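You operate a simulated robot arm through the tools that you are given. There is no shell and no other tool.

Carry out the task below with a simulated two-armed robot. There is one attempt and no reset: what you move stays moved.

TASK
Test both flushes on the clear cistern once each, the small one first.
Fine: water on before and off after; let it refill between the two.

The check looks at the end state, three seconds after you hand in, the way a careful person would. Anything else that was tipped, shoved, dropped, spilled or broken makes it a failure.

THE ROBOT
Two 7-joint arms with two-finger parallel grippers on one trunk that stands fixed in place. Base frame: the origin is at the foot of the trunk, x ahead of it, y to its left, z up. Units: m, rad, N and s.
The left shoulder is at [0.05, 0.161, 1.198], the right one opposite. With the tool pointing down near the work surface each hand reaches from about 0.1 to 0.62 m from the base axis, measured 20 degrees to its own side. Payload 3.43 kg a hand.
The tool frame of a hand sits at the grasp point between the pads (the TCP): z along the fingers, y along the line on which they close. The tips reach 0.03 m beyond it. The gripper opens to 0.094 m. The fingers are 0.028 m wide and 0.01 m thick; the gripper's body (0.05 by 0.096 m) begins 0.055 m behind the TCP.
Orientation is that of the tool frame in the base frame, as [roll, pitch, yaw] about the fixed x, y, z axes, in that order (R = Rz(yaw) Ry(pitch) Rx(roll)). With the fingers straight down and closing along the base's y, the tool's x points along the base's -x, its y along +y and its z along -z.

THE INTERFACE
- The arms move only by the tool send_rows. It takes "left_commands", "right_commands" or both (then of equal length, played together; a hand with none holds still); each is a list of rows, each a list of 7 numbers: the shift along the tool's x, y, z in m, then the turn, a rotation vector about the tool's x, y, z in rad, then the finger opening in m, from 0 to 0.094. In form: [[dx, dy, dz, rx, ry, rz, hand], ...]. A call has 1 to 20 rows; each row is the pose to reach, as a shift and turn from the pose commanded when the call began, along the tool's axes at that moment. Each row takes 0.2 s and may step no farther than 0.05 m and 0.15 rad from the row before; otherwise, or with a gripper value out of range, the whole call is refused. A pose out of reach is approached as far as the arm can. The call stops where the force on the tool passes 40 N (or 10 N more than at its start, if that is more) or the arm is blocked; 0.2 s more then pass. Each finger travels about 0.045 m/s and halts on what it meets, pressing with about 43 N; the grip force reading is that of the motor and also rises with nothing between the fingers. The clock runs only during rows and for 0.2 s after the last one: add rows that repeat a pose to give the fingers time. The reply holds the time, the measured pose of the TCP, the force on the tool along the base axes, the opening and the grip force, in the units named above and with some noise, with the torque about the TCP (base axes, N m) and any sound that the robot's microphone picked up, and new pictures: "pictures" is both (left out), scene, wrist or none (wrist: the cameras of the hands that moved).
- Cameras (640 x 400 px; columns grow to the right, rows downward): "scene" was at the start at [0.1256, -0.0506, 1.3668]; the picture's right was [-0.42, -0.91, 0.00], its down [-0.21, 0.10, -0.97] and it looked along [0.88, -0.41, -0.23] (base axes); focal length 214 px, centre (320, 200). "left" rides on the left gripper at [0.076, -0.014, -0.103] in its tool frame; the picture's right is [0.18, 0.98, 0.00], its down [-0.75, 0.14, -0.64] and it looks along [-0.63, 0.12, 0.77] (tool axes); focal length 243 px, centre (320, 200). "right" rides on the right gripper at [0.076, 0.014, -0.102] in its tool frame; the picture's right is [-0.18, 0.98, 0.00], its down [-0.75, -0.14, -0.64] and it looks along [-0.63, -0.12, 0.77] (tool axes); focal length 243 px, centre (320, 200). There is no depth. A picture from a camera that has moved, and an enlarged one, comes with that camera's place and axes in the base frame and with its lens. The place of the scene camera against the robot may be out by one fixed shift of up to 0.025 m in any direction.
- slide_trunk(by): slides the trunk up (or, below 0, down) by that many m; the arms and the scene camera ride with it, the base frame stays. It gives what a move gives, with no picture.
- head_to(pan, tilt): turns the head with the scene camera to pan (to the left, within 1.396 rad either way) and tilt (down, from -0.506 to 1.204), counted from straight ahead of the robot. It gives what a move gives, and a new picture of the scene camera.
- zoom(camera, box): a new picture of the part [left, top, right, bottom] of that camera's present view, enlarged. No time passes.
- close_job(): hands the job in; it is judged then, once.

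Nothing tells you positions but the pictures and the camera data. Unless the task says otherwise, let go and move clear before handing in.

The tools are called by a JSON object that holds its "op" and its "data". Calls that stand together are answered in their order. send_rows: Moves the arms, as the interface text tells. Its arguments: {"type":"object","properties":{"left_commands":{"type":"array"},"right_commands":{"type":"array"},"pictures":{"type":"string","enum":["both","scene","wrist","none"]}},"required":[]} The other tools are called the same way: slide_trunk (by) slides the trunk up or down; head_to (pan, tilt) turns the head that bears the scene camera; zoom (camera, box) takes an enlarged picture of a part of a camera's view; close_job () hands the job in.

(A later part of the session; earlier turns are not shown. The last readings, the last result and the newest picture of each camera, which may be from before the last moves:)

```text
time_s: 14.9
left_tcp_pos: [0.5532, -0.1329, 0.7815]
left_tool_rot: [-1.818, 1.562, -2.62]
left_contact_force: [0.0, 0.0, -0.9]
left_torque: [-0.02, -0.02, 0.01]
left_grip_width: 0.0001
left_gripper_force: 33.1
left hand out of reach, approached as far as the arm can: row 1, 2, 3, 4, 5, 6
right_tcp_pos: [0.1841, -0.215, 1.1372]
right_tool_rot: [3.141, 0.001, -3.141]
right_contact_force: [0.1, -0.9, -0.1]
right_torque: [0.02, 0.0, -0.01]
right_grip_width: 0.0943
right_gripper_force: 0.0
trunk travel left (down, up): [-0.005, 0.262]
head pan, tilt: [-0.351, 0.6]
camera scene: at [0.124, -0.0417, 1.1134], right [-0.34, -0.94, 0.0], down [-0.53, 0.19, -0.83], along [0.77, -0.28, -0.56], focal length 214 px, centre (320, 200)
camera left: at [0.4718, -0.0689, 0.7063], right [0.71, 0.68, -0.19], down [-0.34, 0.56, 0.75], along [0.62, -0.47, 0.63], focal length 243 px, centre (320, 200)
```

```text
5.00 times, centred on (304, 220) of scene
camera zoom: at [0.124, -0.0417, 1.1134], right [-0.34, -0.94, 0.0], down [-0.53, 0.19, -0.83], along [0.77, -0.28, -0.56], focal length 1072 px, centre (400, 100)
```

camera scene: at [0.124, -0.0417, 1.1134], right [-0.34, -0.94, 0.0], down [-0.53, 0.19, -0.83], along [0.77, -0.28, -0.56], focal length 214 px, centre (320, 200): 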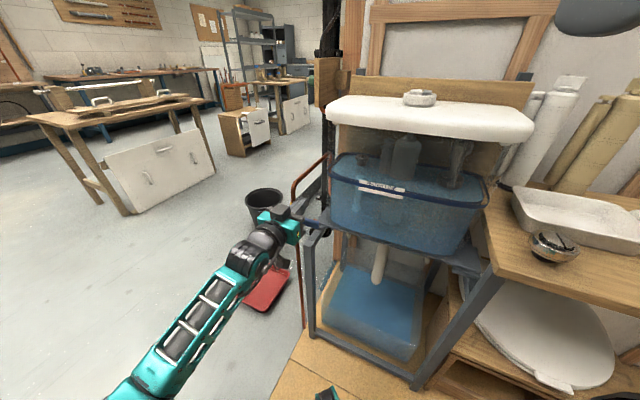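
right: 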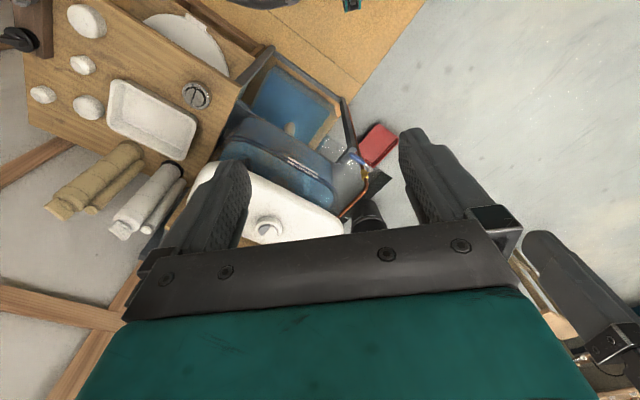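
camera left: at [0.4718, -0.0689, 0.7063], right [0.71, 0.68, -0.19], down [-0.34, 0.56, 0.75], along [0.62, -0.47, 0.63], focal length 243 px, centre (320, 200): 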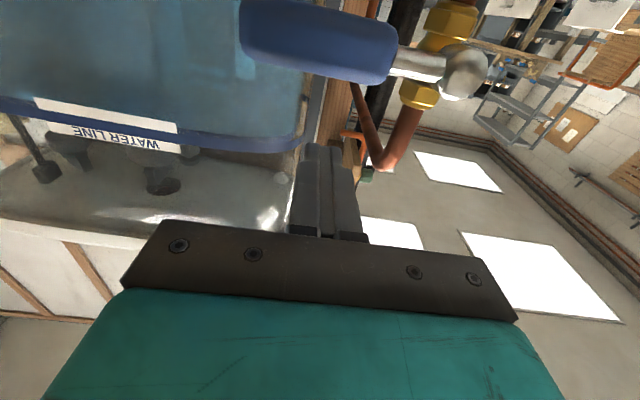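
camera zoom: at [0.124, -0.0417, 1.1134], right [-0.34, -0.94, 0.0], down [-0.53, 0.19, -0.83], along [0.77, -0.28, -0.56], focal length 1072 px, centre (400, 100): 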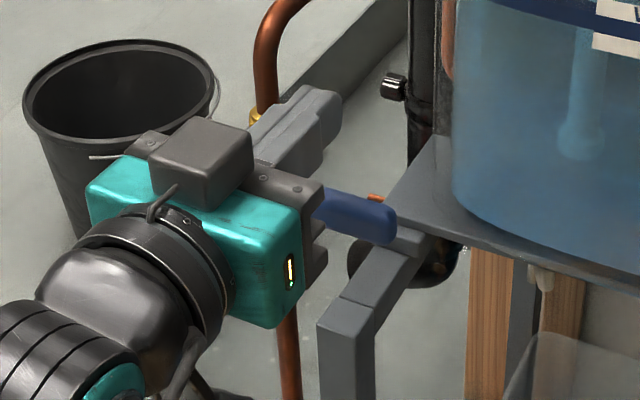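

The closed fingertips now hover about 3 cm above the lever, roughly 5 cm out from its pivot, which is close enough. I'll press down gently and watch the force to learn whether it opens downward.

{"op": "send_rows", "data": {"left_commands": [[0.01, 0, 0, 0, 0, 0, 0], [0.02, 0, 0, 0, 0, 0, 0], [0.026, 0, 0, 0, 0, 0, 0], [0.03, 0, 0, 0, 0, 0, 0], [0.034, 0, 0, 0, 0, 0, 0], [0.038, 0, 0, 0, 0, 0, 0]], "pictures": "both"}}

{"op": "zoom", "data": {"camera": "scene", "box": [264, 180, 344, 260]}}

```text
time_s: 16.3
left_tcp_pos: [0.5549, -0.1285, 0.7458]
left_tool_rot: [-1.168, 1.564, -1.968]
left_contact_force: [2.4, -0.5, 4.7]
left_torque: [-0.04, -0.08, 0.0]
left_grip_width: 0.0001
left_gripper_force: 33.0
left hand out of reach, approached as far as the arm can: row 1, 2, 3, 4, 5, 6
right_tcp_pos: [0.1832, -0.215, 1.1371]
right_tool_rot: [-3.141, 0.0, -3.141]
right_contact_force: [0.5, 0.3, 1.0]
right_torque: [0.0, 0.01, 0.0]
right_grip_width: 0.0941
right_gripper_force: 0.1
trunk travel left (down, up): [-0.005, 0.262]
head pan, tilt: [-0.351, 0.6]
camera scene: at [0.1238, -0.0415, 1.1136], right [-0.34, -0.94, 0.0], down [-0.53, 0.19, -0.83], along [0.78, -0.28, -0.56], focal length 214 px, centre (320, 200)
camera left: at [0.4748, -0.0646, 0.6702], right [0.7, 0.68, -0.19], down [-0.34, 0.56, 0.75], along [0.62, -0.46, 0.63], focal length 243 px, centre (320, 200)
```

scene: 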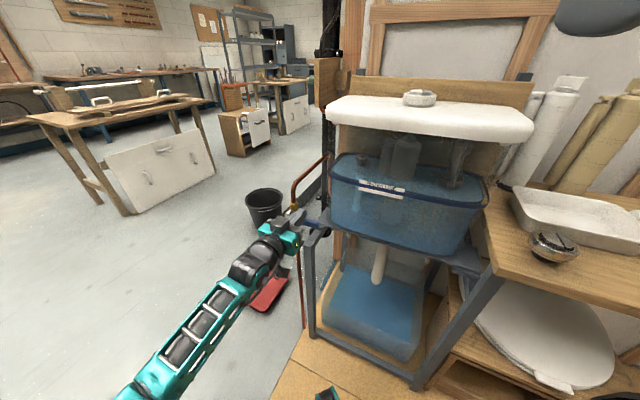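
left: 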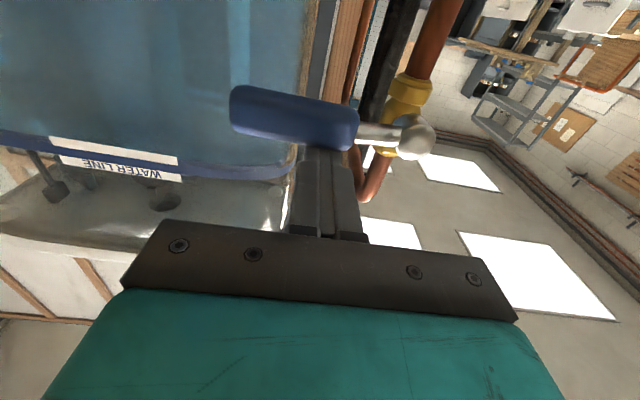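

```text
5.00 times, centred on (304, 220) of scene
camera zoom: at [0.1238, -0.0415, 1.1136], right [-0.34, -0.94, 0.0], down [-0.53, 0.19, -0.83], along [0.78, -0.28, -0.56], focal length 1072 px, centre (400, 100)
```

zoom: 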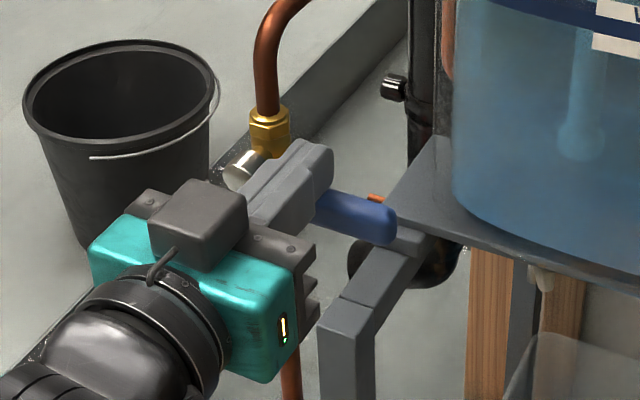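

The fingertips now rest on the lever with about 5 N. I'll press a few millimetres further to see whether it gives.

{"op": "send_rows", "data": {"left_commands": [[0.003, 0, 0, 0, 0, 0, 0], [0.006, 0, 0, 0, 0, 0, 0], [0.009, 0, 0, 0, 0, 0, 0]], "pictures": "wrist"}}

{"op": "zoom", "data": {"camera": "scene", "box": [264, 180, 344, 260]}}

```text
time_s: 17.1
left_tcp_pos: [0.5577, -0.128, 0.7448]
left_tool_rot: [-0.174, 1.549, -0.974]
left_contact_force: [-9.1, 1.0, 26.6]
left_torque: [-0.11, -0.06, 0.12]
left_grip_width: 0.0
left_gripper_force: 33.0
right_tcp_pos: [0.1815, -0.2162, 1.1385]
right_tool_rot: [-3.139, 0.003, -3.141]
right_contact_force: [0.5, -0.1, 0.2]
right_torque: [0.02, 0.02, -0.03]
right_grip_width: 0.0938
right_gripper_force: 0.0
trunk travel left (down, up): [-0.005, 0.262]
head pan, tilt: [-0.351, 0.6]
camera left: at [0.4767, -0.0655, 0.6677], right [0.71, 0.68, -0.19], down [-0.35, 0.57, 0.74], along [0.61, -0.46, 0.65], focal length 243 px, centre (320, 200)
```

left: 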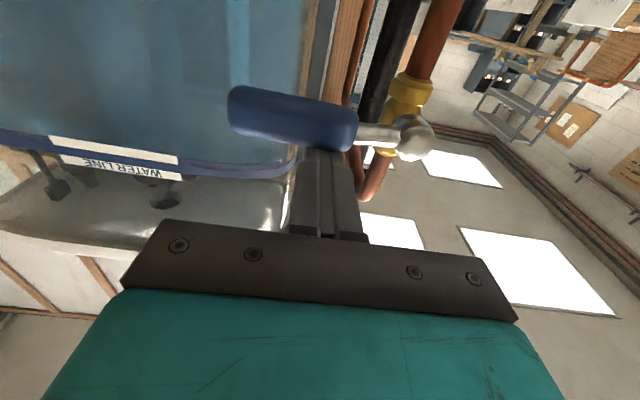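

```text
5.00 times, centred on (304, 220) of scene
camera zoom: at [0.1214, -0.041, 1.1141], right [-0.34, -0.94, 0.0], down [-0.53, 0.19, -0.83], along [0.78, -0.28, -0.56], focal length 1072 px, centre (400, 100)
```

zoom: 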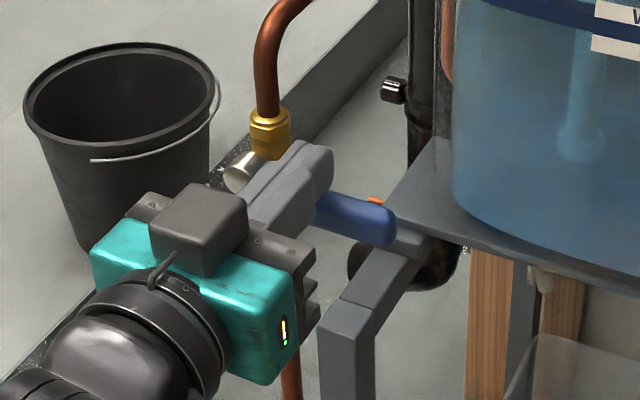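

Pressing down with 26 N moves nothing, so the lever is against its stop that way and should open upward. I'll back out, go beneath it and try lifting.

{"op": "send_rows", "data": {"left_commands": [[-0.015, 0, 0, 0, 0, 0, 0], [-0.03, 0, -0.01, 0, 0, 0, 0], [-0.03, 0, -0.05, 0, 0, 0, 0], [-0.03, -0.01, -0.08, 0, 0, 0, 0], [0.01, -0.02, -0.09, 0, 0, 0, 0], [0.05, -0.03, -0.09, 0, 0, 0, 0], [0.07, -0.03, -0.09, 0, 0, 0, 0]], "pictures": "both"}}

```text
time_s: 18.7
left_tcp_pos: [0.4961, -0.0642, 0.6709]
left_tool_rot: [-1.711, 1.552, -2.524]
left_contact_force: [0.3, 0.3, 0.1]
left_torque: [0.03, 0.01, 0.01]
left_grip_width: 0.0002
left_gripper_force: 32.7
left hand out of reach, approached as far as the arm can: row 4, 5, 6, 7
right_tcp_pos: [0.1839, -0.2149, 1.1366]
right_tool_rot: [3.141, -0.001, -3.14]
right_contact_force: [0.3, 0.3, -0.2]
right_torque: [0.01, -0.02, -0.05]
right_grip_width: 0.0939
right_gripper_force: 0.0
trunk travel left (down, up): [-0.005, 0.262]
head pan, tilt: [-0.351, 0.6]
camera scene: at [0.124, -0.0416, 1.1134], right [-0.34, -0.94, 0.0], down [-0.53, 0.19, -0.83], along [0.77, -0.28, -0.56], focal length 214 px, centre (320, 200)
camera left: at [0.4154, -0.0002, 0.5961], right [0.71, 0.67, -0.2], down [-0.33, 0.57, 0.75], along [0.62, -0.47, 0.63], focal length 243 px, centre (320, 200)
```

scene: 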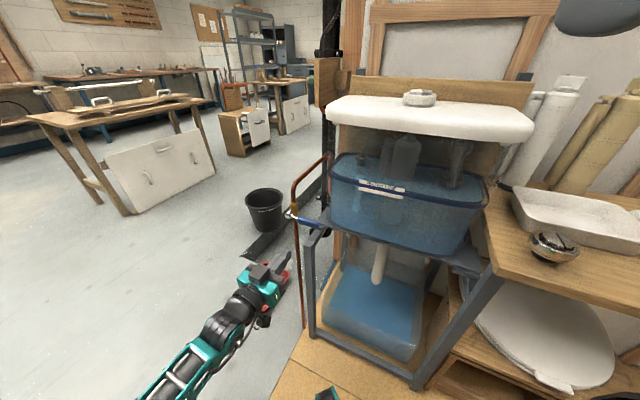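
left: 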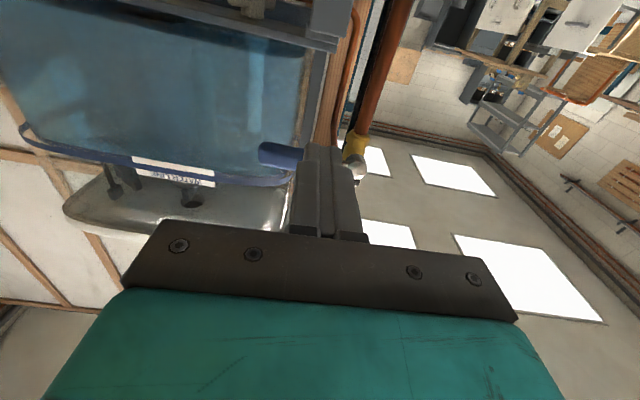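

The arm won't move further sideways in this pose, but it is below and in front of the lever at about 4.5 cm from the pivot. I'll go forward under the lever and look again before lifting.

{"op": "send_rows", "data": {"left_commands": [[0.0, -0.003, 0.025, 0, 0, 0, 0], [0.0, -0.006, 0.05, 0, 0, 0, 0], [0.0, -0.01, 0.072, 0, 0, 0, 0], [0.0, -0.012, 0.088, 0, 0, 0, 0], [0.0, -0.012, 0.088, 0, 0, 0, 0]], "pictures": "wrist"}}

{"op": "zoom", "data": {"camera": "scene", "box": [264, 180, 344, 260]}}

```text
time_s: 19.9
left_tcp_pos: [0.5585, -0.1305, 0.6684]
left_tool_rot: [-1.643, 1.563, -2.445]
left_contact_force: [-0.4, -0.2, -0.1]
left_torque: [-0.01, 0.02, -0.02]
left_grip_width: 0.0001
left_gripper_force: 33.6
left hand out of reach, approached as far as the arm can: row 1, 2, 3, 4, 5
right_tcp_pos: [0.184, -0.216, 1.1376]
right_tool_rot: [-3.142, 0.0, -3.141]
right_contact_force: [-0.3, 1.2, 0.1]
right_torque: [-0.02, 0.0, -0.01]
right_grip_width: 0.0945
right_gripper_force: 0.1
trunk travel left (down, up): [-0.005, 0.262]
head pan, tilt: [-0.351, 0.6]
camera left: at [0.4772, -0.067, 0.5931], right [0.7, 0.68, -0.19], down [-0.34, 0.56, 0.75], along [0.62, -0.46, 0.63], focal length 243 px, centre (320, 200)
```

left: 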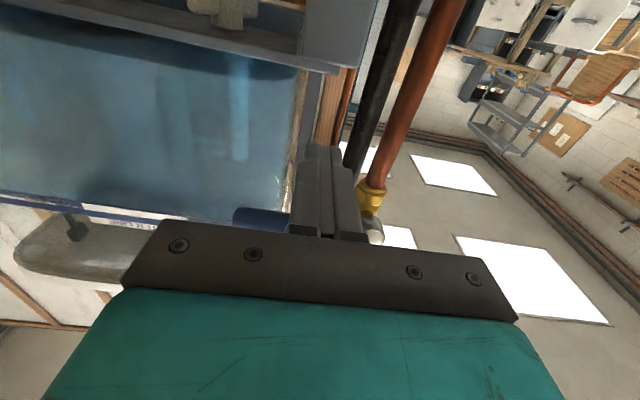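

```text
5.00 times, centred on (304, 220) of scene
camera zoom: at [0.124, -0.0416, 1.1134], right [-0.34, -0.94, 0.0], down [-0.53, 0.19, -0.83], along [0.77, -0.28, -0.56], focal length 1072 px, centre (400, 100)
```

zoom: 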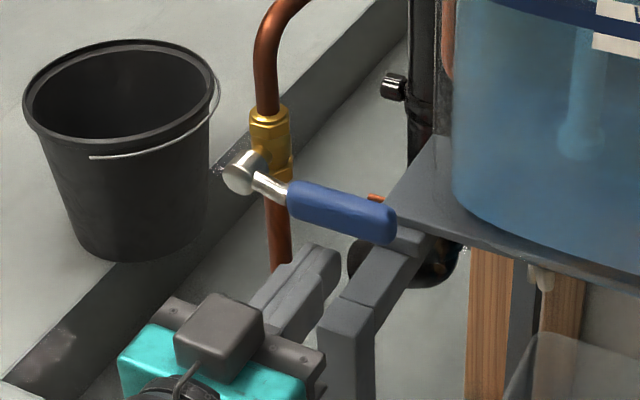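

The fingertips are beneath the lever without touching anything. I'll lift slowly and watch the force.

{"op": "send_rows", "data": {"left_commands": [[-0.01, 0, 0, 0, 0, 0, 0], [-0.02, 0, 0, 0, 0, 0, 0], [-0.027, 0, 0, 0, 0, 0, 0], [-0.032, 0, 0, 0, 0, 0, 0], [-0.036, 0, 0, 0, 0, 0, 0], [-0.04, 0, 0, 0, 0, 0, 0]], "pictures": "wrist"}}

{"op": "zoom", "data": {"camera": "scene", "box": [264, 180, 344, 260]}}

```text
time_s: 21.3
left_tcp_pos: [0.5595, -0.129, 0.708]
left_tool_rot: [-1.773, 1.563, -2.572]
left_contact_force: [-2.7, -1.5, -1.1]
left_torque: [0.06, 0.02, -0.02]
left_grip_width: 0.0
left_gripper_force: 32.7
right_tcp_pos: [0.1844, -0.2169, 1.1367]
right_tool_rot: [-3.141, 0.0, 3.14]
right_contact_force: [-0.2, -0.1, -0.6]
right_torque: [0.02, -0.04, -0.02]
right_grip_width: 0.0939
right_gripper_force: 0.1
trunk travel left (down, up): [-0.005, 0.262]
head pan, tilt: [-0.351, 0.6]
camera left: at [0.4779, -0.0659, 0.6314], right [0.7, 0.68, -0.19], down [-0.34, 0.56, 0.75], along [0.62, -0.46, 0.63], focal length 243 px, centre (320, 200)
```

left: 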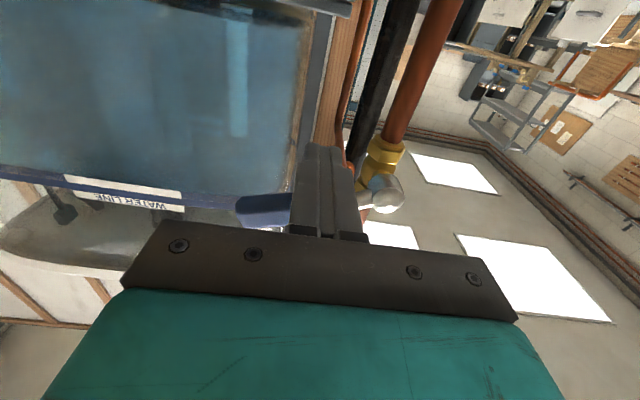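

```text
5.00 times, centred on (304, 220) of scene
camera zoom: at [0.124, -0.0417, 1.1134], right [-0.34, -0.94, 0.0], down [-0.53, 0.19, -0.83], along [0.77, -0.28, -0.57], focal length 1072 px, centre (400, 100)
```

zoom: 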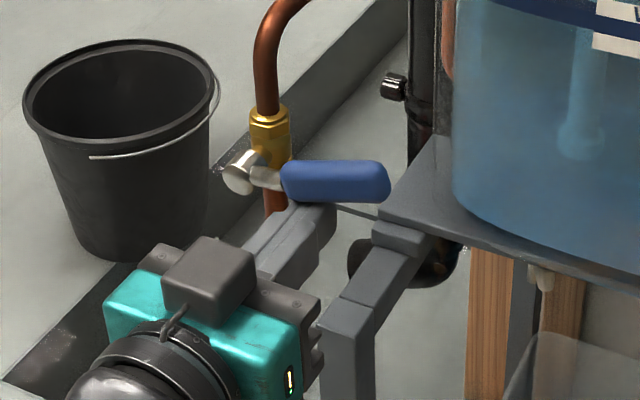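

Lifting moves the lever easily, so it opens upward. I'll follow its arc up toward the vertical.

{"op": "send_rows", "data": {"left_commands": [[-0.01, 0, 0, 0, 0, 0, 0], [-0.02, 0, 0, 0, 0, 0, 0], [-0.03, 0, 0, 0, 0, 0, 0], [-0.04, 0.001, 0, 0, 0, 0, 0], [-0.048, 0.006, 0, 0, 0, 0, 0], [-0.055, 0.012, 0, 0, 0, 0, 0], [-0.06, 0.016, 0, 0, 0, 0, 0]], "pictures": "wrist"}}

{"op": "zoom", "data": {"camera": "scene", "box": [264, 160, 344, 240]}}

```text
time_s: 22.9
left_tcp_pos: [0.571, -0.1186, 0.7686]
left_tool_rot: [-1.367, 1.568, -2.16]
left_contact_force: [0.6, 1.1, -0.6]
left_torque: [0.0, 0.02, -0.05]
left_grip_width: 0.0
left_gripper_force: 32.9
right_tcp_pos: [0.1842, -0.2166, 1.138]
right_tool_rot: [3.141, 0.001, -3.142]
right_contact_force: [-0.6, -0.2, -1.0]
right_torque: [-0.02, -0.03, 0.0]
right_grip_width: 0.0939
right_gripper_force: 0.0
trunk travel left (down, up): [-0.005, 0.262]
head pan, tilt: [-0.351, 0.6]
camera left: at [0.4892, -0.0557, 0.6924], right [0.7, 0.69, -0.19], down [-0.35, 0.56, 0.75], along [0.62, -0.46, 0.63], focal length 243 px, centre (320, 200)
```

left: 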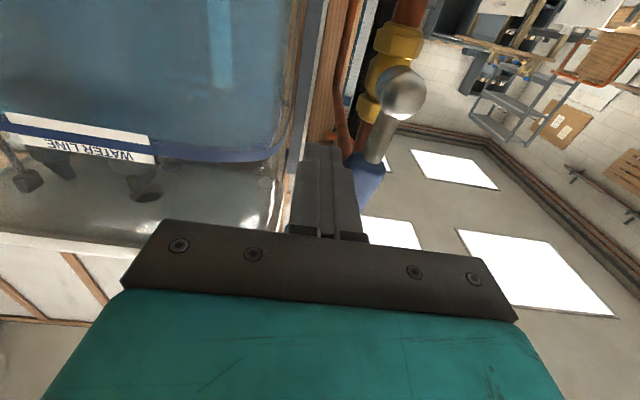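

```text
5.00 times, centred on (304, 200) of scene
camera zoom: at [0.124, -0.0416, 1.1134], right [-0.34, -0.94, 0.0], down [-0.53, 0.19, -0.83], along [0.77, -0.28, -0.56], focal length 1072 px, centre (400, 200)
```

zoom: 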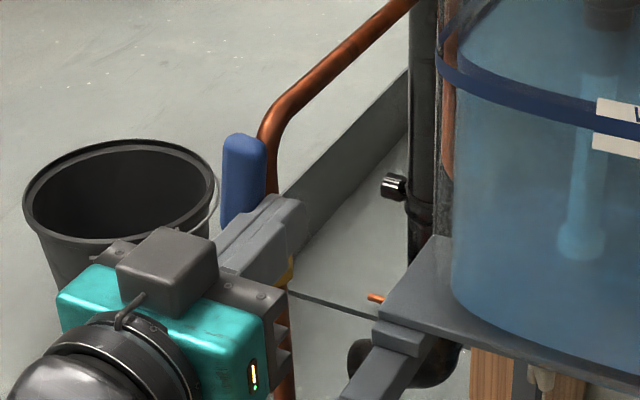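

The lever stands nearly upright. I'll nudge the last few degrees sideways until it meets its stop, watching the force.

{"op": "send_rows", "data": {"left_commands": [[-0.002, 0.003, 0, 0, 0, 0, 0], [-0.003, 0.006, 0, 0, 0, 0, 0], [-0.003, 0.009, 0, 0, 0, 0, 0], [-0.003, 0.012, 0, 0, 0, 0, 0]], "pictures": "wrist"}}

{"op": "zoom", "data": {"camera": "scene", "box": [264, 160, 344, 240]}}

```text
time_s: 23.9
left_tcp_pos: [0.5771, -0.1116, 0.7691]
left_tool_rot: [-1.384, 1.569, -2.18]
left_contact_force: [-10.5, -3.3, -0.4]
left_torque: [0.01, -0.01, -0.05]
left_grip_width: 0.0
left_gripper_force: 32.5
right_tcp_pos: [0.1837, -0.2163, 1.1384]
right_tool_rot: [3.141, 0.002, -3.141]
right_contact_force: [0.5, -0.3, -1.0]
right_torque: [0.03, 0.01, 0.01]
right_grip_width: 0.0939
right_gripper_force: 0.0
trunk travel left (down, up): [-0.005, 0.262]
head pan, tilt: [-0.351, 0.6]
camera left: at [0.4965, -0.0489, 0.6944], right [0.7, 0.69, -0.19], down [-0.35, 0.56, 0.75], along [0.62, -0.46, 0.63], focal length 243 px, centre (320, 200)
```

left: 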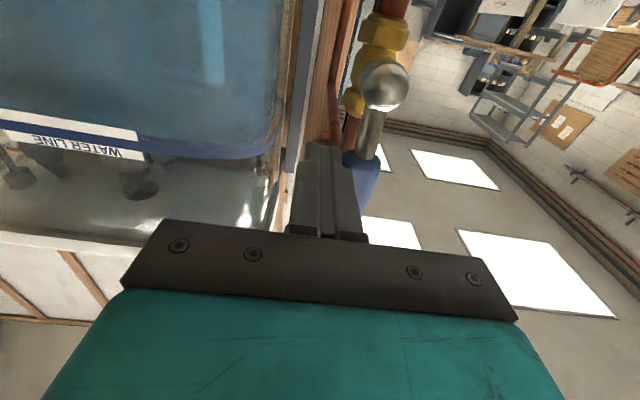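

```text
5.00 times, centred on (304, 200) of scene
camera zoom: at [0.1234, -0.0418, 1.1135], right [-0.34, -0.94, 0.0], down [-0.53, 0.19, -0.83], along [0.78, -0.28, -0.56], focal length 1072 px, centre (400, 200)
```

zoom: 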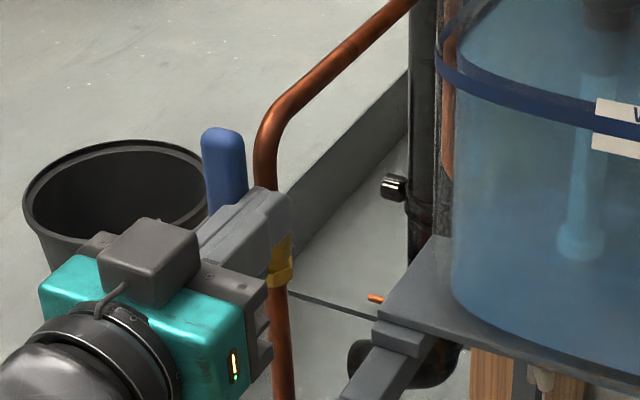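

The lever is upright and 11 N of resistance shows it has reached its stop, so the water should be on. I'll ease off sideways and pull the left hand straight back.

{"op": "send_rows", "data": {"left_commands": [[0, -0.008, 0, 0, 0, 0, 0], [0, -0.016, -0.005, 0, 0, 0, 0], [0, -0.016, -0.04, 0, 0, 0, 0], [0, -0.016, -0.08, 0, 0, 0, 0], [0, -0.016, -0.12, 0, 0, 0, 0], [0, -0.01, -0.16, 0, 0, 0, 0]], "pictures": "both"}}

{"op": "zoom", "data": {"camera": "scene", "box": [264, 160, 344, 240]}}

{"op": "zoom", "data": {"camera": "scene", "box": [320, 130, 500, 252]}}

```text
time_s: 25.3
left_tcp_pos: [0.4573, -0.0023, 0.7722]
left_tool_rot: [-1.461, 1.567, -2.254]
left_contact_force: [0.0, -0.1, 0.2]
left_torque: [0.03, -0.02, 0.0]
left_grip_width: 0.0
left_gripper_force: 33.1
right_tcp_pos: [0.1841, -0.2172, 1.1381]
right_tool_rot: [3.14, -0.001, 3.141]
right_contact_force: [-0.2, -1.1, -0.2]
right_torque: [0.0, -0.04, -0.01]
right_grip_width: 0.0939
right_gripper_force: 0.1
trunk travel left (down, up): [-0.005, 0.262]
head pan, tilt: [-0.351, 0.6]
camera scene: at [0.124, -0.0417, 1.1134], right [-0.34, -0.94, 0.0], down [-0.53, 0.19, -0.83], along [0.77, -0.28, -0.56], focal length 214 px, centre (320, 200)
camera left: at [0.3756, 0.0597, 0.6965], right [0.7, 0.69, -0.19], down [-0.35, 0.56, 0.75], along [0.62, -0.46, 0.63], focal length 243 px, centre (320, 200)
```

scene: 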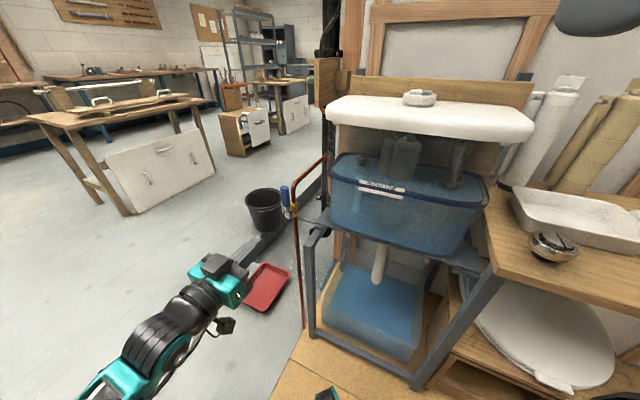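
left: 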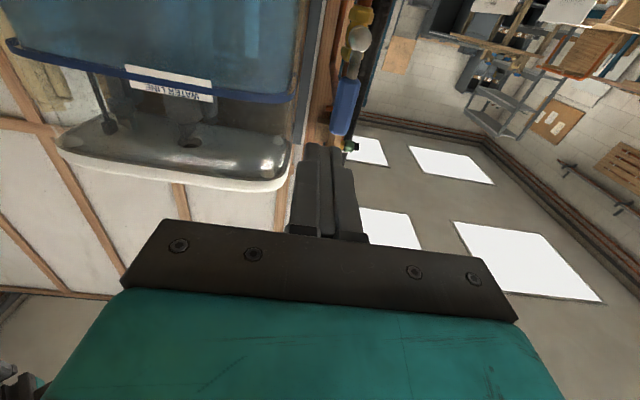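

```text
5.00 times, centred on (304, 200) of scene
camera zoom: at [0.124, -0.0417, 1.1134], right [-0.34, -0.94, 0.0], down [-0.53, 0.19, -0.83], along [0.77, -0.28, -0.56], focal length 1072 px, centre (400, 200)
```

zoom: 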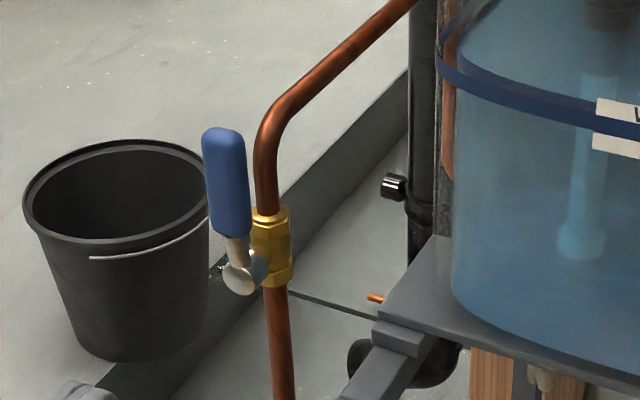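

```text
3.28 times, centred on (410, 191) of scene
camera zoom: at [0.124, -0.0417, 1.1134], right [-0.34, -0.94, 0.0], down [-0.53, 0.19, -0.83], along [0.77, -0.28, -0.56], focal length 703 px, centre (25, 230)
```

zoom: 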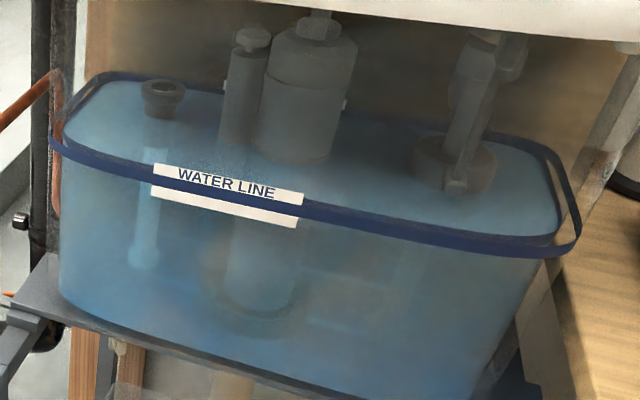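

The lever is upright along the pipe and the tank stands at its line. I'll raise the trunk so that the right hand can reach the button on the lid.

{"op": "slide_trunk", "data": {"by": 0.24}}

{"op": "head_to", "data": {"pan": -0.436, "tilt": 0.6}}

```text
time_s: 27.8
left_tcp_pos: [0.4573, -0.003, 1.0108]
left_tool_rot: [-1.689, 1.566, -2.477]
left_contact_force: [-0.8, 1.1, -0.1]
left_torque: [-0.04, 0.03, -0.02]
left_grip_width: 0.0003
left_gripper_force: 32.7
right_tcp_pos: [0.1842, -0.2163, 1.3777]
right_tool_rot: [-3.14, 0.0, -3.141]
right_contact_force: [-0.4, -0.3, 0.2]
right_torque: [0.02, -0.01, -0.01]
right_grip_width: 0.0937
right_gripper_force: 0.2
trunk travel left (down, up): [-0.245, 0.022]
head pan, tilt: [-0.351, 0.6]
```

```text
time_s: 28.4
left_tcp_pos: [0.4579, -0.0026, 1.0114]
left_tool_rot: [-1.674, 1.566, -2.466]
left_contact_force: [0.5, 0.3, 0.3]
left_torque: [-0.02, 0.03, -0.02]
left_grip_width: 0.0
left_gripper_force: 33.3
right_tcp_pos: [0.1844, -0.2154, 1.3778]
right_tool_rot: [3.141, -0.002, 3.142]
right_contact_force: [0.2, -0.8, -0.4]
right_torque: [-0.01, 0.0, 0.02]
right_grip_width: 0.0938
right_gripper_force: 0.1
trunk travel left (down, up): [-0.245, 0.022]
head pan, tilt: [-0.436, 0.6]
camera scene: at [0.1211, -0.0485, 1.3534], right [-0.42, -0.91, 0.0], down [-0.51, 0.24, -0.83], along [0.75, -0.35, -0.56], focal length 214 px, centre (320, 200)
```

scene: 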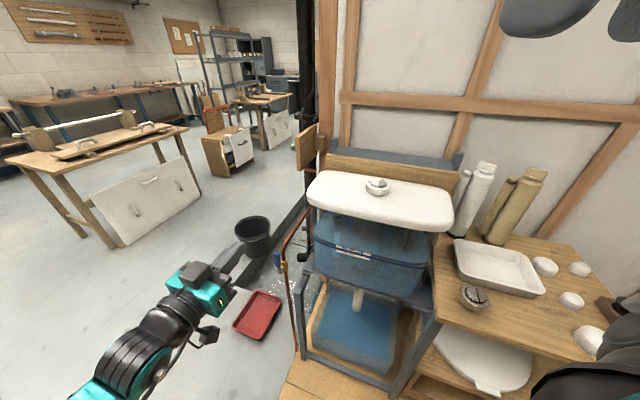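

The valve stands open. Now I'll bring the right hand over the lid, turned so that one finger's width will lie along the split between the two halves, hovering about 0.2 m above it.

{"op": "send_rows", "data": {"right_commands": [[-0.0276, -0.0204, 0.0, 0, 0, 0.075, 0.094], [-0.0552, -0.0409, 0.0, 0, 0, 0.15, 0.094], [-0.0828, -0.0613, 0.0, 0, 0, 0.225, 0.094], [-0.1104, -0.0818, 0.02, 0, 0, 0.3, 0.094], [-0.138, -0.1022, 0.04, 0, 0, 0.375, 0.094], [-0.1656, -0.1227, 0.06, 0, 0, 0.45, 0.094], [-0.1932, -0.1431, 0.085, 0, 0, 0.525, 0.094], [-0.2208, -0.1636, 0.11, 0, 0, 0.6, 0.094], [-0.2484, -0.184, 0.135, 0, 0, 0.675, 0.094], [-0.276, -0.2045, 0.158, 0, 0, 0.75, 0.094]], "pictures": "both"}}

```text
time_s: 30.6
left_tcp_pos: [0.4585, -0.0042, 1.0109]
left_tool_rot: [-1.81, 1.568, -2.603]
left_contact_force: [-0.6, 0.7, -0.1]
left_torque: [0.01, -0.02, -0.01]
left_grip_width: 0.0
left_gripper_force: 33.0
right_tcp_pos: [0.4602, -0.4203, 1.2213]
right_tool_rot: [-3.14, 0.0, 2.391]
right_contact_force: [0.7, 0.3, 0.4]
right_torque: [0.0, 0.01, 0.0]
right_grip_width: 0.0941
right_gripper_force: 0.0
trunk travel left (down, up): [-0.245, 0.022]
head pan, tilt: [-0.436, 0.6]
camera scene: at [0.1216, -0.0488, 1.3533], right [-0.42, -0.91, 0.0], down [-0.51, 0.24, -0.82], along [0.75, -0.35, -0.57], focal length 214 px, centre (320, 200)
camera right: at [0.4145, -0.3577, 1.3231], right [0.81, 0.59, 0.0], down [0.45, -0.62, 0.64], along [0.38, -0.52, -0.77], focal length 243 px, centre (320, 200)
```

scene: 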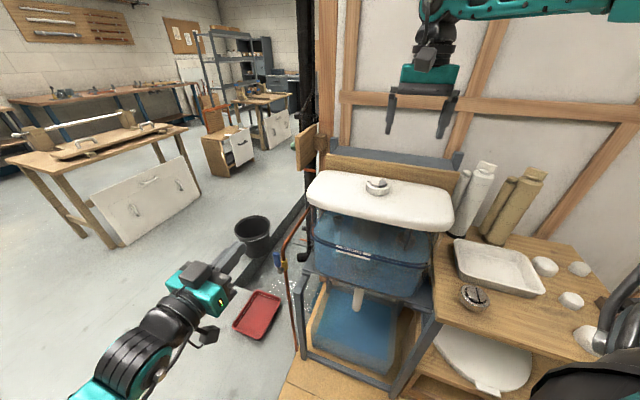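
right: 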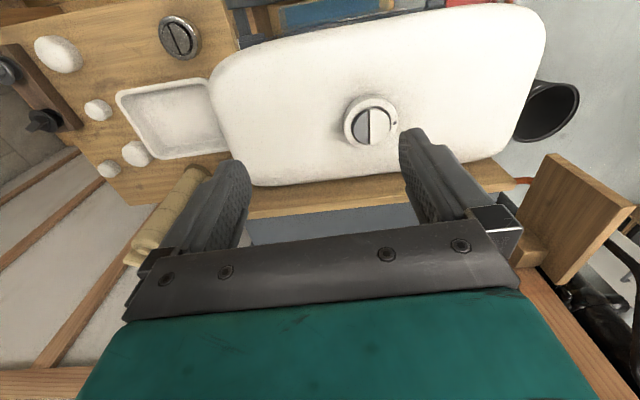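

The right hand hovers over the lid and its camera sees the button well. I'll enlarge it to fix the button's place and the direction of the split.

{"op": "zoom", "data": {"camera": "right", "box": [338, 92, 402, 152]}}

{"op": "zoom", "data": {"camera": "scene", "box": [356, 170, 396, 205]}}

```text
6.67 times, centred on (370, 122) of right
camera zoom: at [0.4145, -0.3577, 1.3231], right [0.81, 0.59, 0.0], down [0.45, -0.62, 0.64], along [0.38, -0.52, -0.77], focal length 1618 px, centre (-13, 720)
```

zoom: 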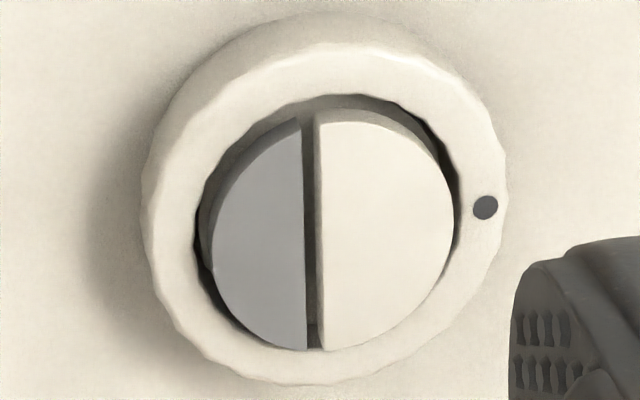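

```text
11.43 times, centred on (376, 188) of scene
camera zoom: at [0.1216, -0.0488, 1.3533], right [-0.42, -0.91, 0.0], down [-0.51, 0.24, -0.82], along [0.75, -0.35, -0.57], focal length 2451 px, centre (-320, 343)
```

zoom: 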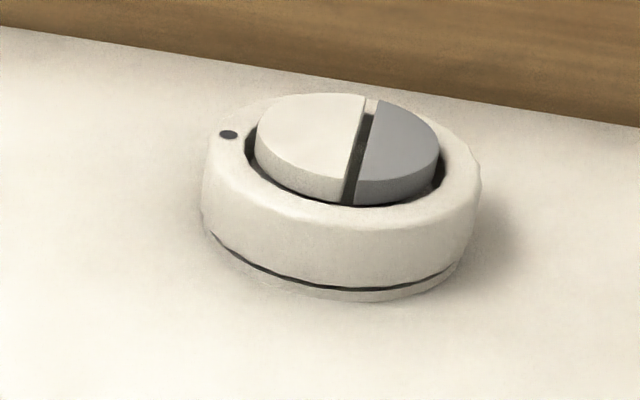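

The button's centre is near [0.542, -0.420, 1.028] and the split runs at 45 degrees, with the grey half on the tank's right. I'll lower the right hand so its left-side finger hangs about 6 cm above the grey half.

{"op": "send_rows", "data": {"right_commands": [[-0.02, -0.003, 0.03, 0, 0, 0.01, 0.094], [-0.04, -0.006, 0.06, 0, 0, 0.02, 0.094], [-0.0579, -0.0094, 0.08, 0, 0, 0.035, 0.094], [-0.0579, -0.0094, 0.1, 0, 0, 0.035, 0.094]], "pictures": "both"}}

{"op": "zoom", "data": {"camera": "right", "box": [340, 80, 480, 220]}}

{"op": "zoom", "data": {"camera": "scene", "box": [340, 120, 450, 210]}}

```text
time_s: 31.6
left_tcp_pos: [0.4576, -0.0042, 1.011]
left_tool_rot: [-1.704, 1.568, -2.493]
left_contact_force: [-0.3, -0.3, -0.8]
left_torque: [0.01, -0.02, 0.0]
left_grip_width: 0.0001
left_gripper_force: 32.8
right_tcp_pos: [0.4948, -0.4657, 1.1196]
right_tool_rot: [-3.141, 0.0, 2.356]
right_contact_force: [-0.5, 0.0, 0.3]
right_torque: [0.03, -0.01, -0.04]
right_grip_width: 0.094
right_gripper_force: 0.0
trunk travel left (down, up): [-0.245, 0.022]
head pan, tilt: [-0.436, 0.6]
camera scene: at [0.1212, -0.0487, 1.3534], right [-0.42, -0.91, 0.0], down [-0.51, 0.24, -0.83], along [0.75, -0.35, -0.57], focal length 214 px, centre (320, 200)
camera right: at [0.4511, -0.4023, 1.2228], right [0.82, 0.57, 0.0], down [0.43, -0.63, 0.64], along [0.36, -0.53, -0.77], focal length 243 px, centre (320, 200)
```

scene: 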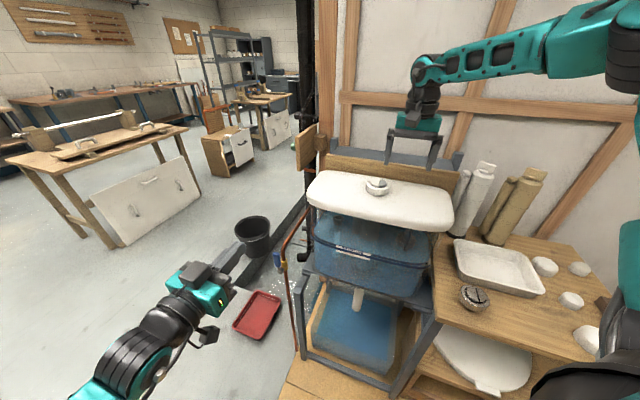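
right: 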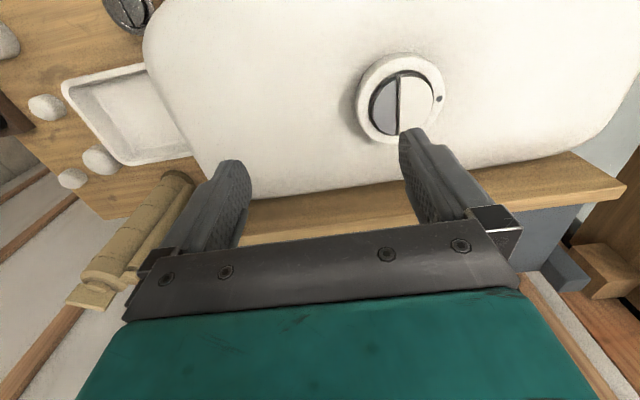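

```text
2.86 times, centred on (410, 150) of right
camera zoom: at [0.4511, -0.4023, 1.2228], right [0.82, 0.57, 0.0], down [0.43, -0.63, 0.64], along [0.36, -0.53, -0.77], focal length 693 px, centre (63, 343)
```

zoom: 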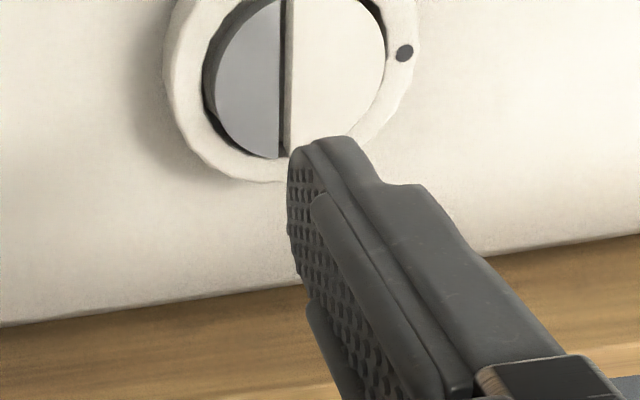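

```text
4.44 times, centred on (395, 165) of scene
camera zoom: at [0.1212, -0.0487, 1.3534], right [-0.42, -0.91, 0.0], down [-0.51, 0.24, -0.83], along [0.75, -0.35, -0.57], focal length 953 px, centre (-13, 356)
```

zoom: 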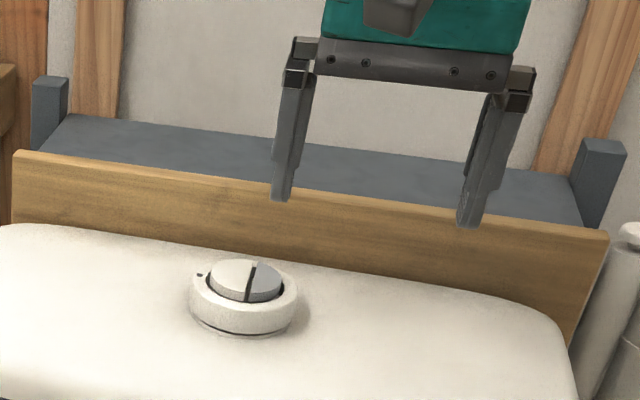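

The right-hand finger is in line with the grey half by calculation. I'll come down to about 1 cm above it and compare finger and button directly in the picture.

{"op": "send_rows", "data": {"right_commands": [[0, 0, 0.02, 0, 0, 0, 0.094], [0, 0, 0.04, 0, 0, 0, 0.094], [0, 0, 0.05, 0, 0, 0, 0.094]], "pictures": "both"}}

{"op": "zoom", "data": {"camera": "right", "box": [350, 50, 480, 180]}}

{"op": "zoom", "data": {"camera": "scene", "box": [350, 150, 430, 210]}}

```text
time_s: 32.5
left_tcp_pos: [0.4575, -0.0038, 1.0116]
left_tool_rot: [-1.697, 1.568, -2.487]
left_contact_force: [0.5, 0.1, 0.4]
left_torque: [0.01, 0.01, -0.02]
left_grip_width: 0.0
left_gripper_force: 32.8
right_tcp_pos: [0.495, -0.4672, 1.0707]
right_tool_rot: [-3.141, 0.0, 2.355]
right_contact_force: [0.1, 0.7, 0.0]
right_torque: [-0.04, -0.04, -0.01]
right_grip_width: 0.0939
right_gripper_force: 0.0
trunk travel left (down, up): [-0.245, 0.022]
head pan, tilt: [-0.436, 0.6]
camera scene: at [0.1212, -0.0486, 1.3534], right [-0.42, -0.91, 0.0], down [-0.51, 0.24, -0.83], along [0.75, -0.35, -0.57], focal length 214 px, centre (320, 200)
camera right: at [0.4514, -0.4039, 1.1732], right [0.83, 0.56, 0.0], down [0.43, -0.63, 0.64], along [0.36, -0.53, -0.77], focal length 243 px, centre (320, 200)
```

scene: 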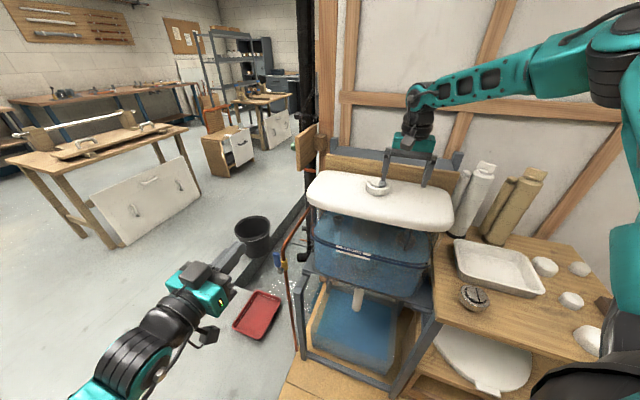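
right: 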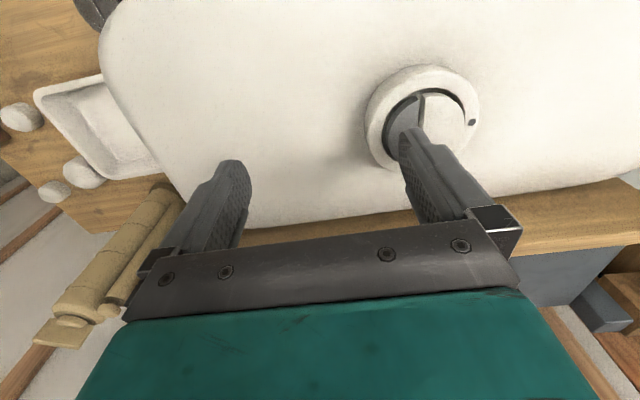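

```text
3.08 times, centred on (415, 115) of right
camera zoom: at [0.4514, -0.4039, 1.1732], right [0.83, 0.56, 0.0], down [0.43, -0.63, 0.64], along [0.36, -0.53, -0.77], focal length 746 px, centre (28, 462)
```

zoom: 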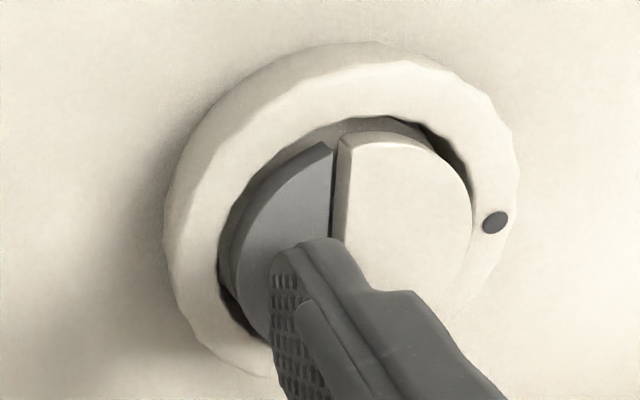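

```text
6.67 times, centred on (390, 180) of scene
camera zoom: at [0.1212, -0.0486, 1.3534], right [-0.42, -0.91, 0.0], down [-0.51, 0.24, -0.83], along [0.75, -0.35, -0.57], focal length 1430 px, centre (-147, 333)
```

zoom: 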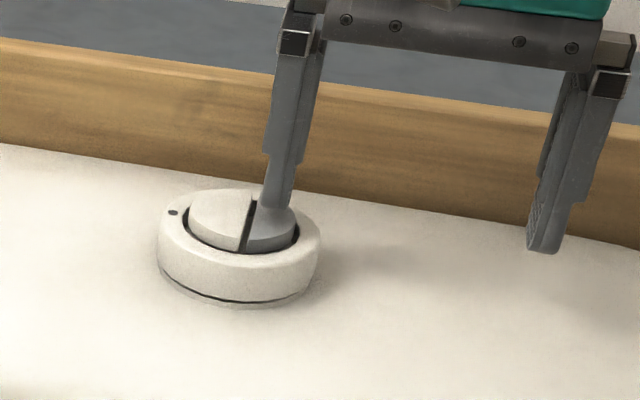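

The finger hangs over the grey half with a couple of millimetres to spare on both sides. I'll ease down to find the contact height without pressing yet.

{"op": "send_rows", "data": {"right_commands": [[0, 0, 0.005, 0, 0, 0, 0.094], [0, 0, 0.009, 0, 0, 0, 0.094], [0, 0, 0.011, 0, 0, 0, 0.094]], "pictures": "wrist"}}

{"op": "zoom", "data": {"camera": "right", "box": [350, 70, 480, 200]}}

{"op": "zoom", "data": {"camera": "scene", "box": [360, 165, 400, 200]}}

```text
time_s: 33.2
left_tcp_pos: [0.4564, -0.003, 1.01]
left_tool_rot: [-1.618, 1.568, -2.408]
left_contact_force: [0.6, -0.8, 0.4]
left_torque: [0.0, -0.01, 0.04]
left_grip_width: 0.0003
left_gripper_force: 33.4
right_tcp_pos: [0.4955, -0.4676, 1.0599]
right_tool_rot: [3.139, 0.002, 2.357]
right_contact_force: [0.7, 0.4, 2.2]
right_torque: [0.08, -0.09, -0.04]
right_grip_width: 0.094
right_gripper_force: 0.0
trunk travel left (down, up): [-0.245, 0.022]
head pan, tilt: [-0.436, 0.6]
camera right: at [0.4512, -0.4037, 1.1624], right [0.82, 0.57, 0.0], down [0.43, -0.63, 0.64], along [0.36, -0.53, -0.77], focal length 243 px, centre (320, 200)
```

right: 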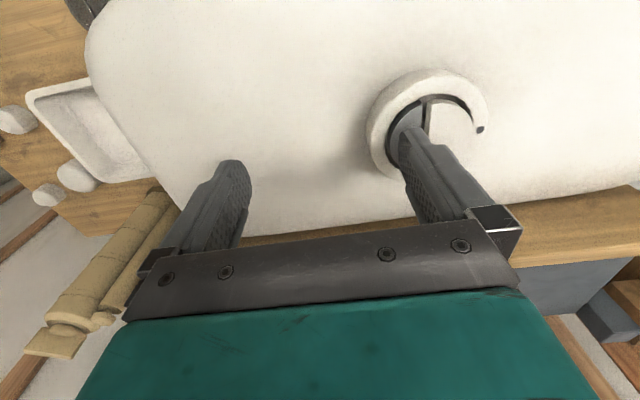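

```text
3.08 times, centred on (415, 135) of right
camera zoom: at [0.4512, -0.4037, 1.1624], right [0.82, 0.57, 0.0], down [0.43, -0.63, 0.64], along [0.36, -0.53, -0.77], focal length 746 px, centre (28, 400)
```

zoom: 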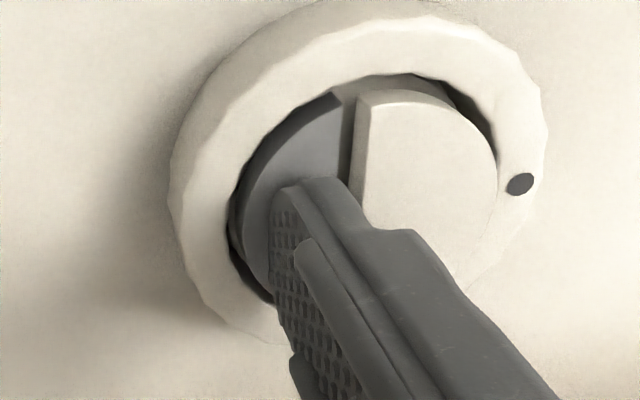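

```text
11.43 times, centred on (380, 182) of scene
camera zoom: at [0.121, -0.0483, 1.3534], right [-0.42, -0.91, 0.0], down [-0.51, 0.24, -0.83], along [0.75, -0.35, -0.56], focal length 2451 px, centre (-366, 400)
```

zoom: 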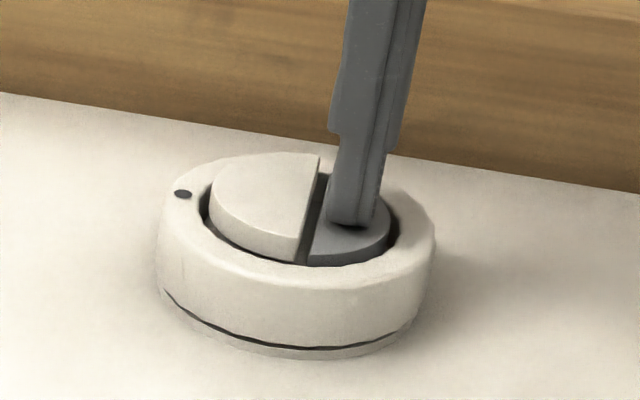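

The finger touches only the grey half, with about 2 N. I'll press about 1 cm, hold for an instant and release, all in one go.

{"op": "send_rows", "data": {"right_commands": [[0, 0, 0.004, 0, 0, 0, 0.094], [0, 0, 0.008, 0, 0, 0, 0.094], [0, 0, 0.01, 0, 0, 0, 0.094], [0, 0, 0.01, 0, 0, 0, 0.094], [0, 0, 0.0, 0, 0, 0, 0.094], [0, 0, -0.02, 0, 0, 0, 0.094], [0, 0, -0.04, 0, 0, 0, 0.094]], "pictures": "both"}}

{"op": "zoom", "data": {"camera": "scene", "box": [300, 160, 460, 300]}}

```text
time_s: 34.9
left_tcp_pos: [0.4577, -0.003, 1.0112]
left_tool_rot: [-1.641, 1.566, -2.428]
left_contact_force: [0.2, -0.2, 0.6]
left_torque: [0.0, 0.0, 0.03]
left_grip_width: 0.0001
left_gripper_force: 32.6
right_tcp_pos: [0.4946, -0.4663, 1.0977]
right_tool_rot: [-3.139, -0.002, 2.357]
right_contact_force: [0.0, 0.4, 0.7]
right_torque: [0.03, 0.02, -0.01]
right_grip_width: 0.0938
right_gripper_force: 0.2
trunk travel left (down, up): [-0.245, 0.022]
head pan, tilt: [-0.436, 0.6]
camera scene: at [0.1211, -0.0484, 1.3533], right [-0.42, -0.91, 0.0], down [-0.51, 0.24, -0.83], along [0.75, -0.35, -0.56], focal length 214 px, centre (320, 200)
camera right: at [0.452, -0.4026, 1.201], right [0.83, 0.56, 0.0], down [0.43, -0.63, 0.64], along [0.36, -0.53, -0.77], focal length 243 px, centre (320, 200)
```

scene: 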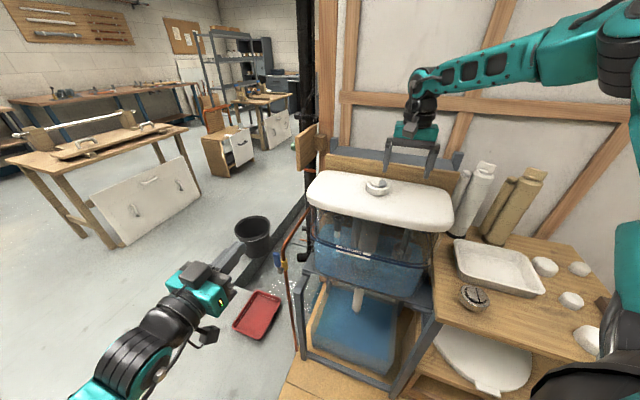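
right: 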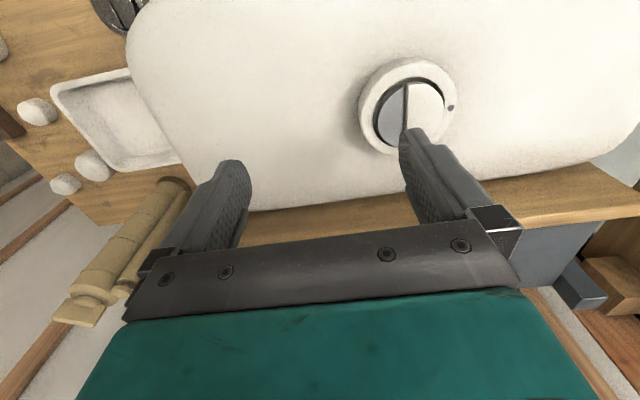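

```text
2.86 times, centred on (380, 230) of scene
camera zoom: at [0.1211, -0.0484, 1.3533], right [-0.42, -0.91, 0.0], down [-0.51, 0.24, -0.83], along [0.75, -0.35, -0.56], focal length 613 px, centre (149, 114)
```

zoom: 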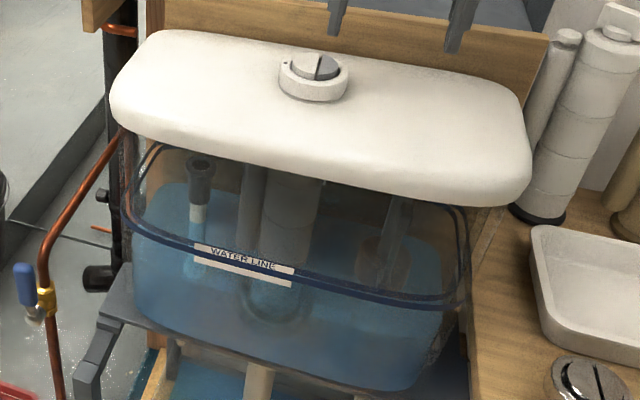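

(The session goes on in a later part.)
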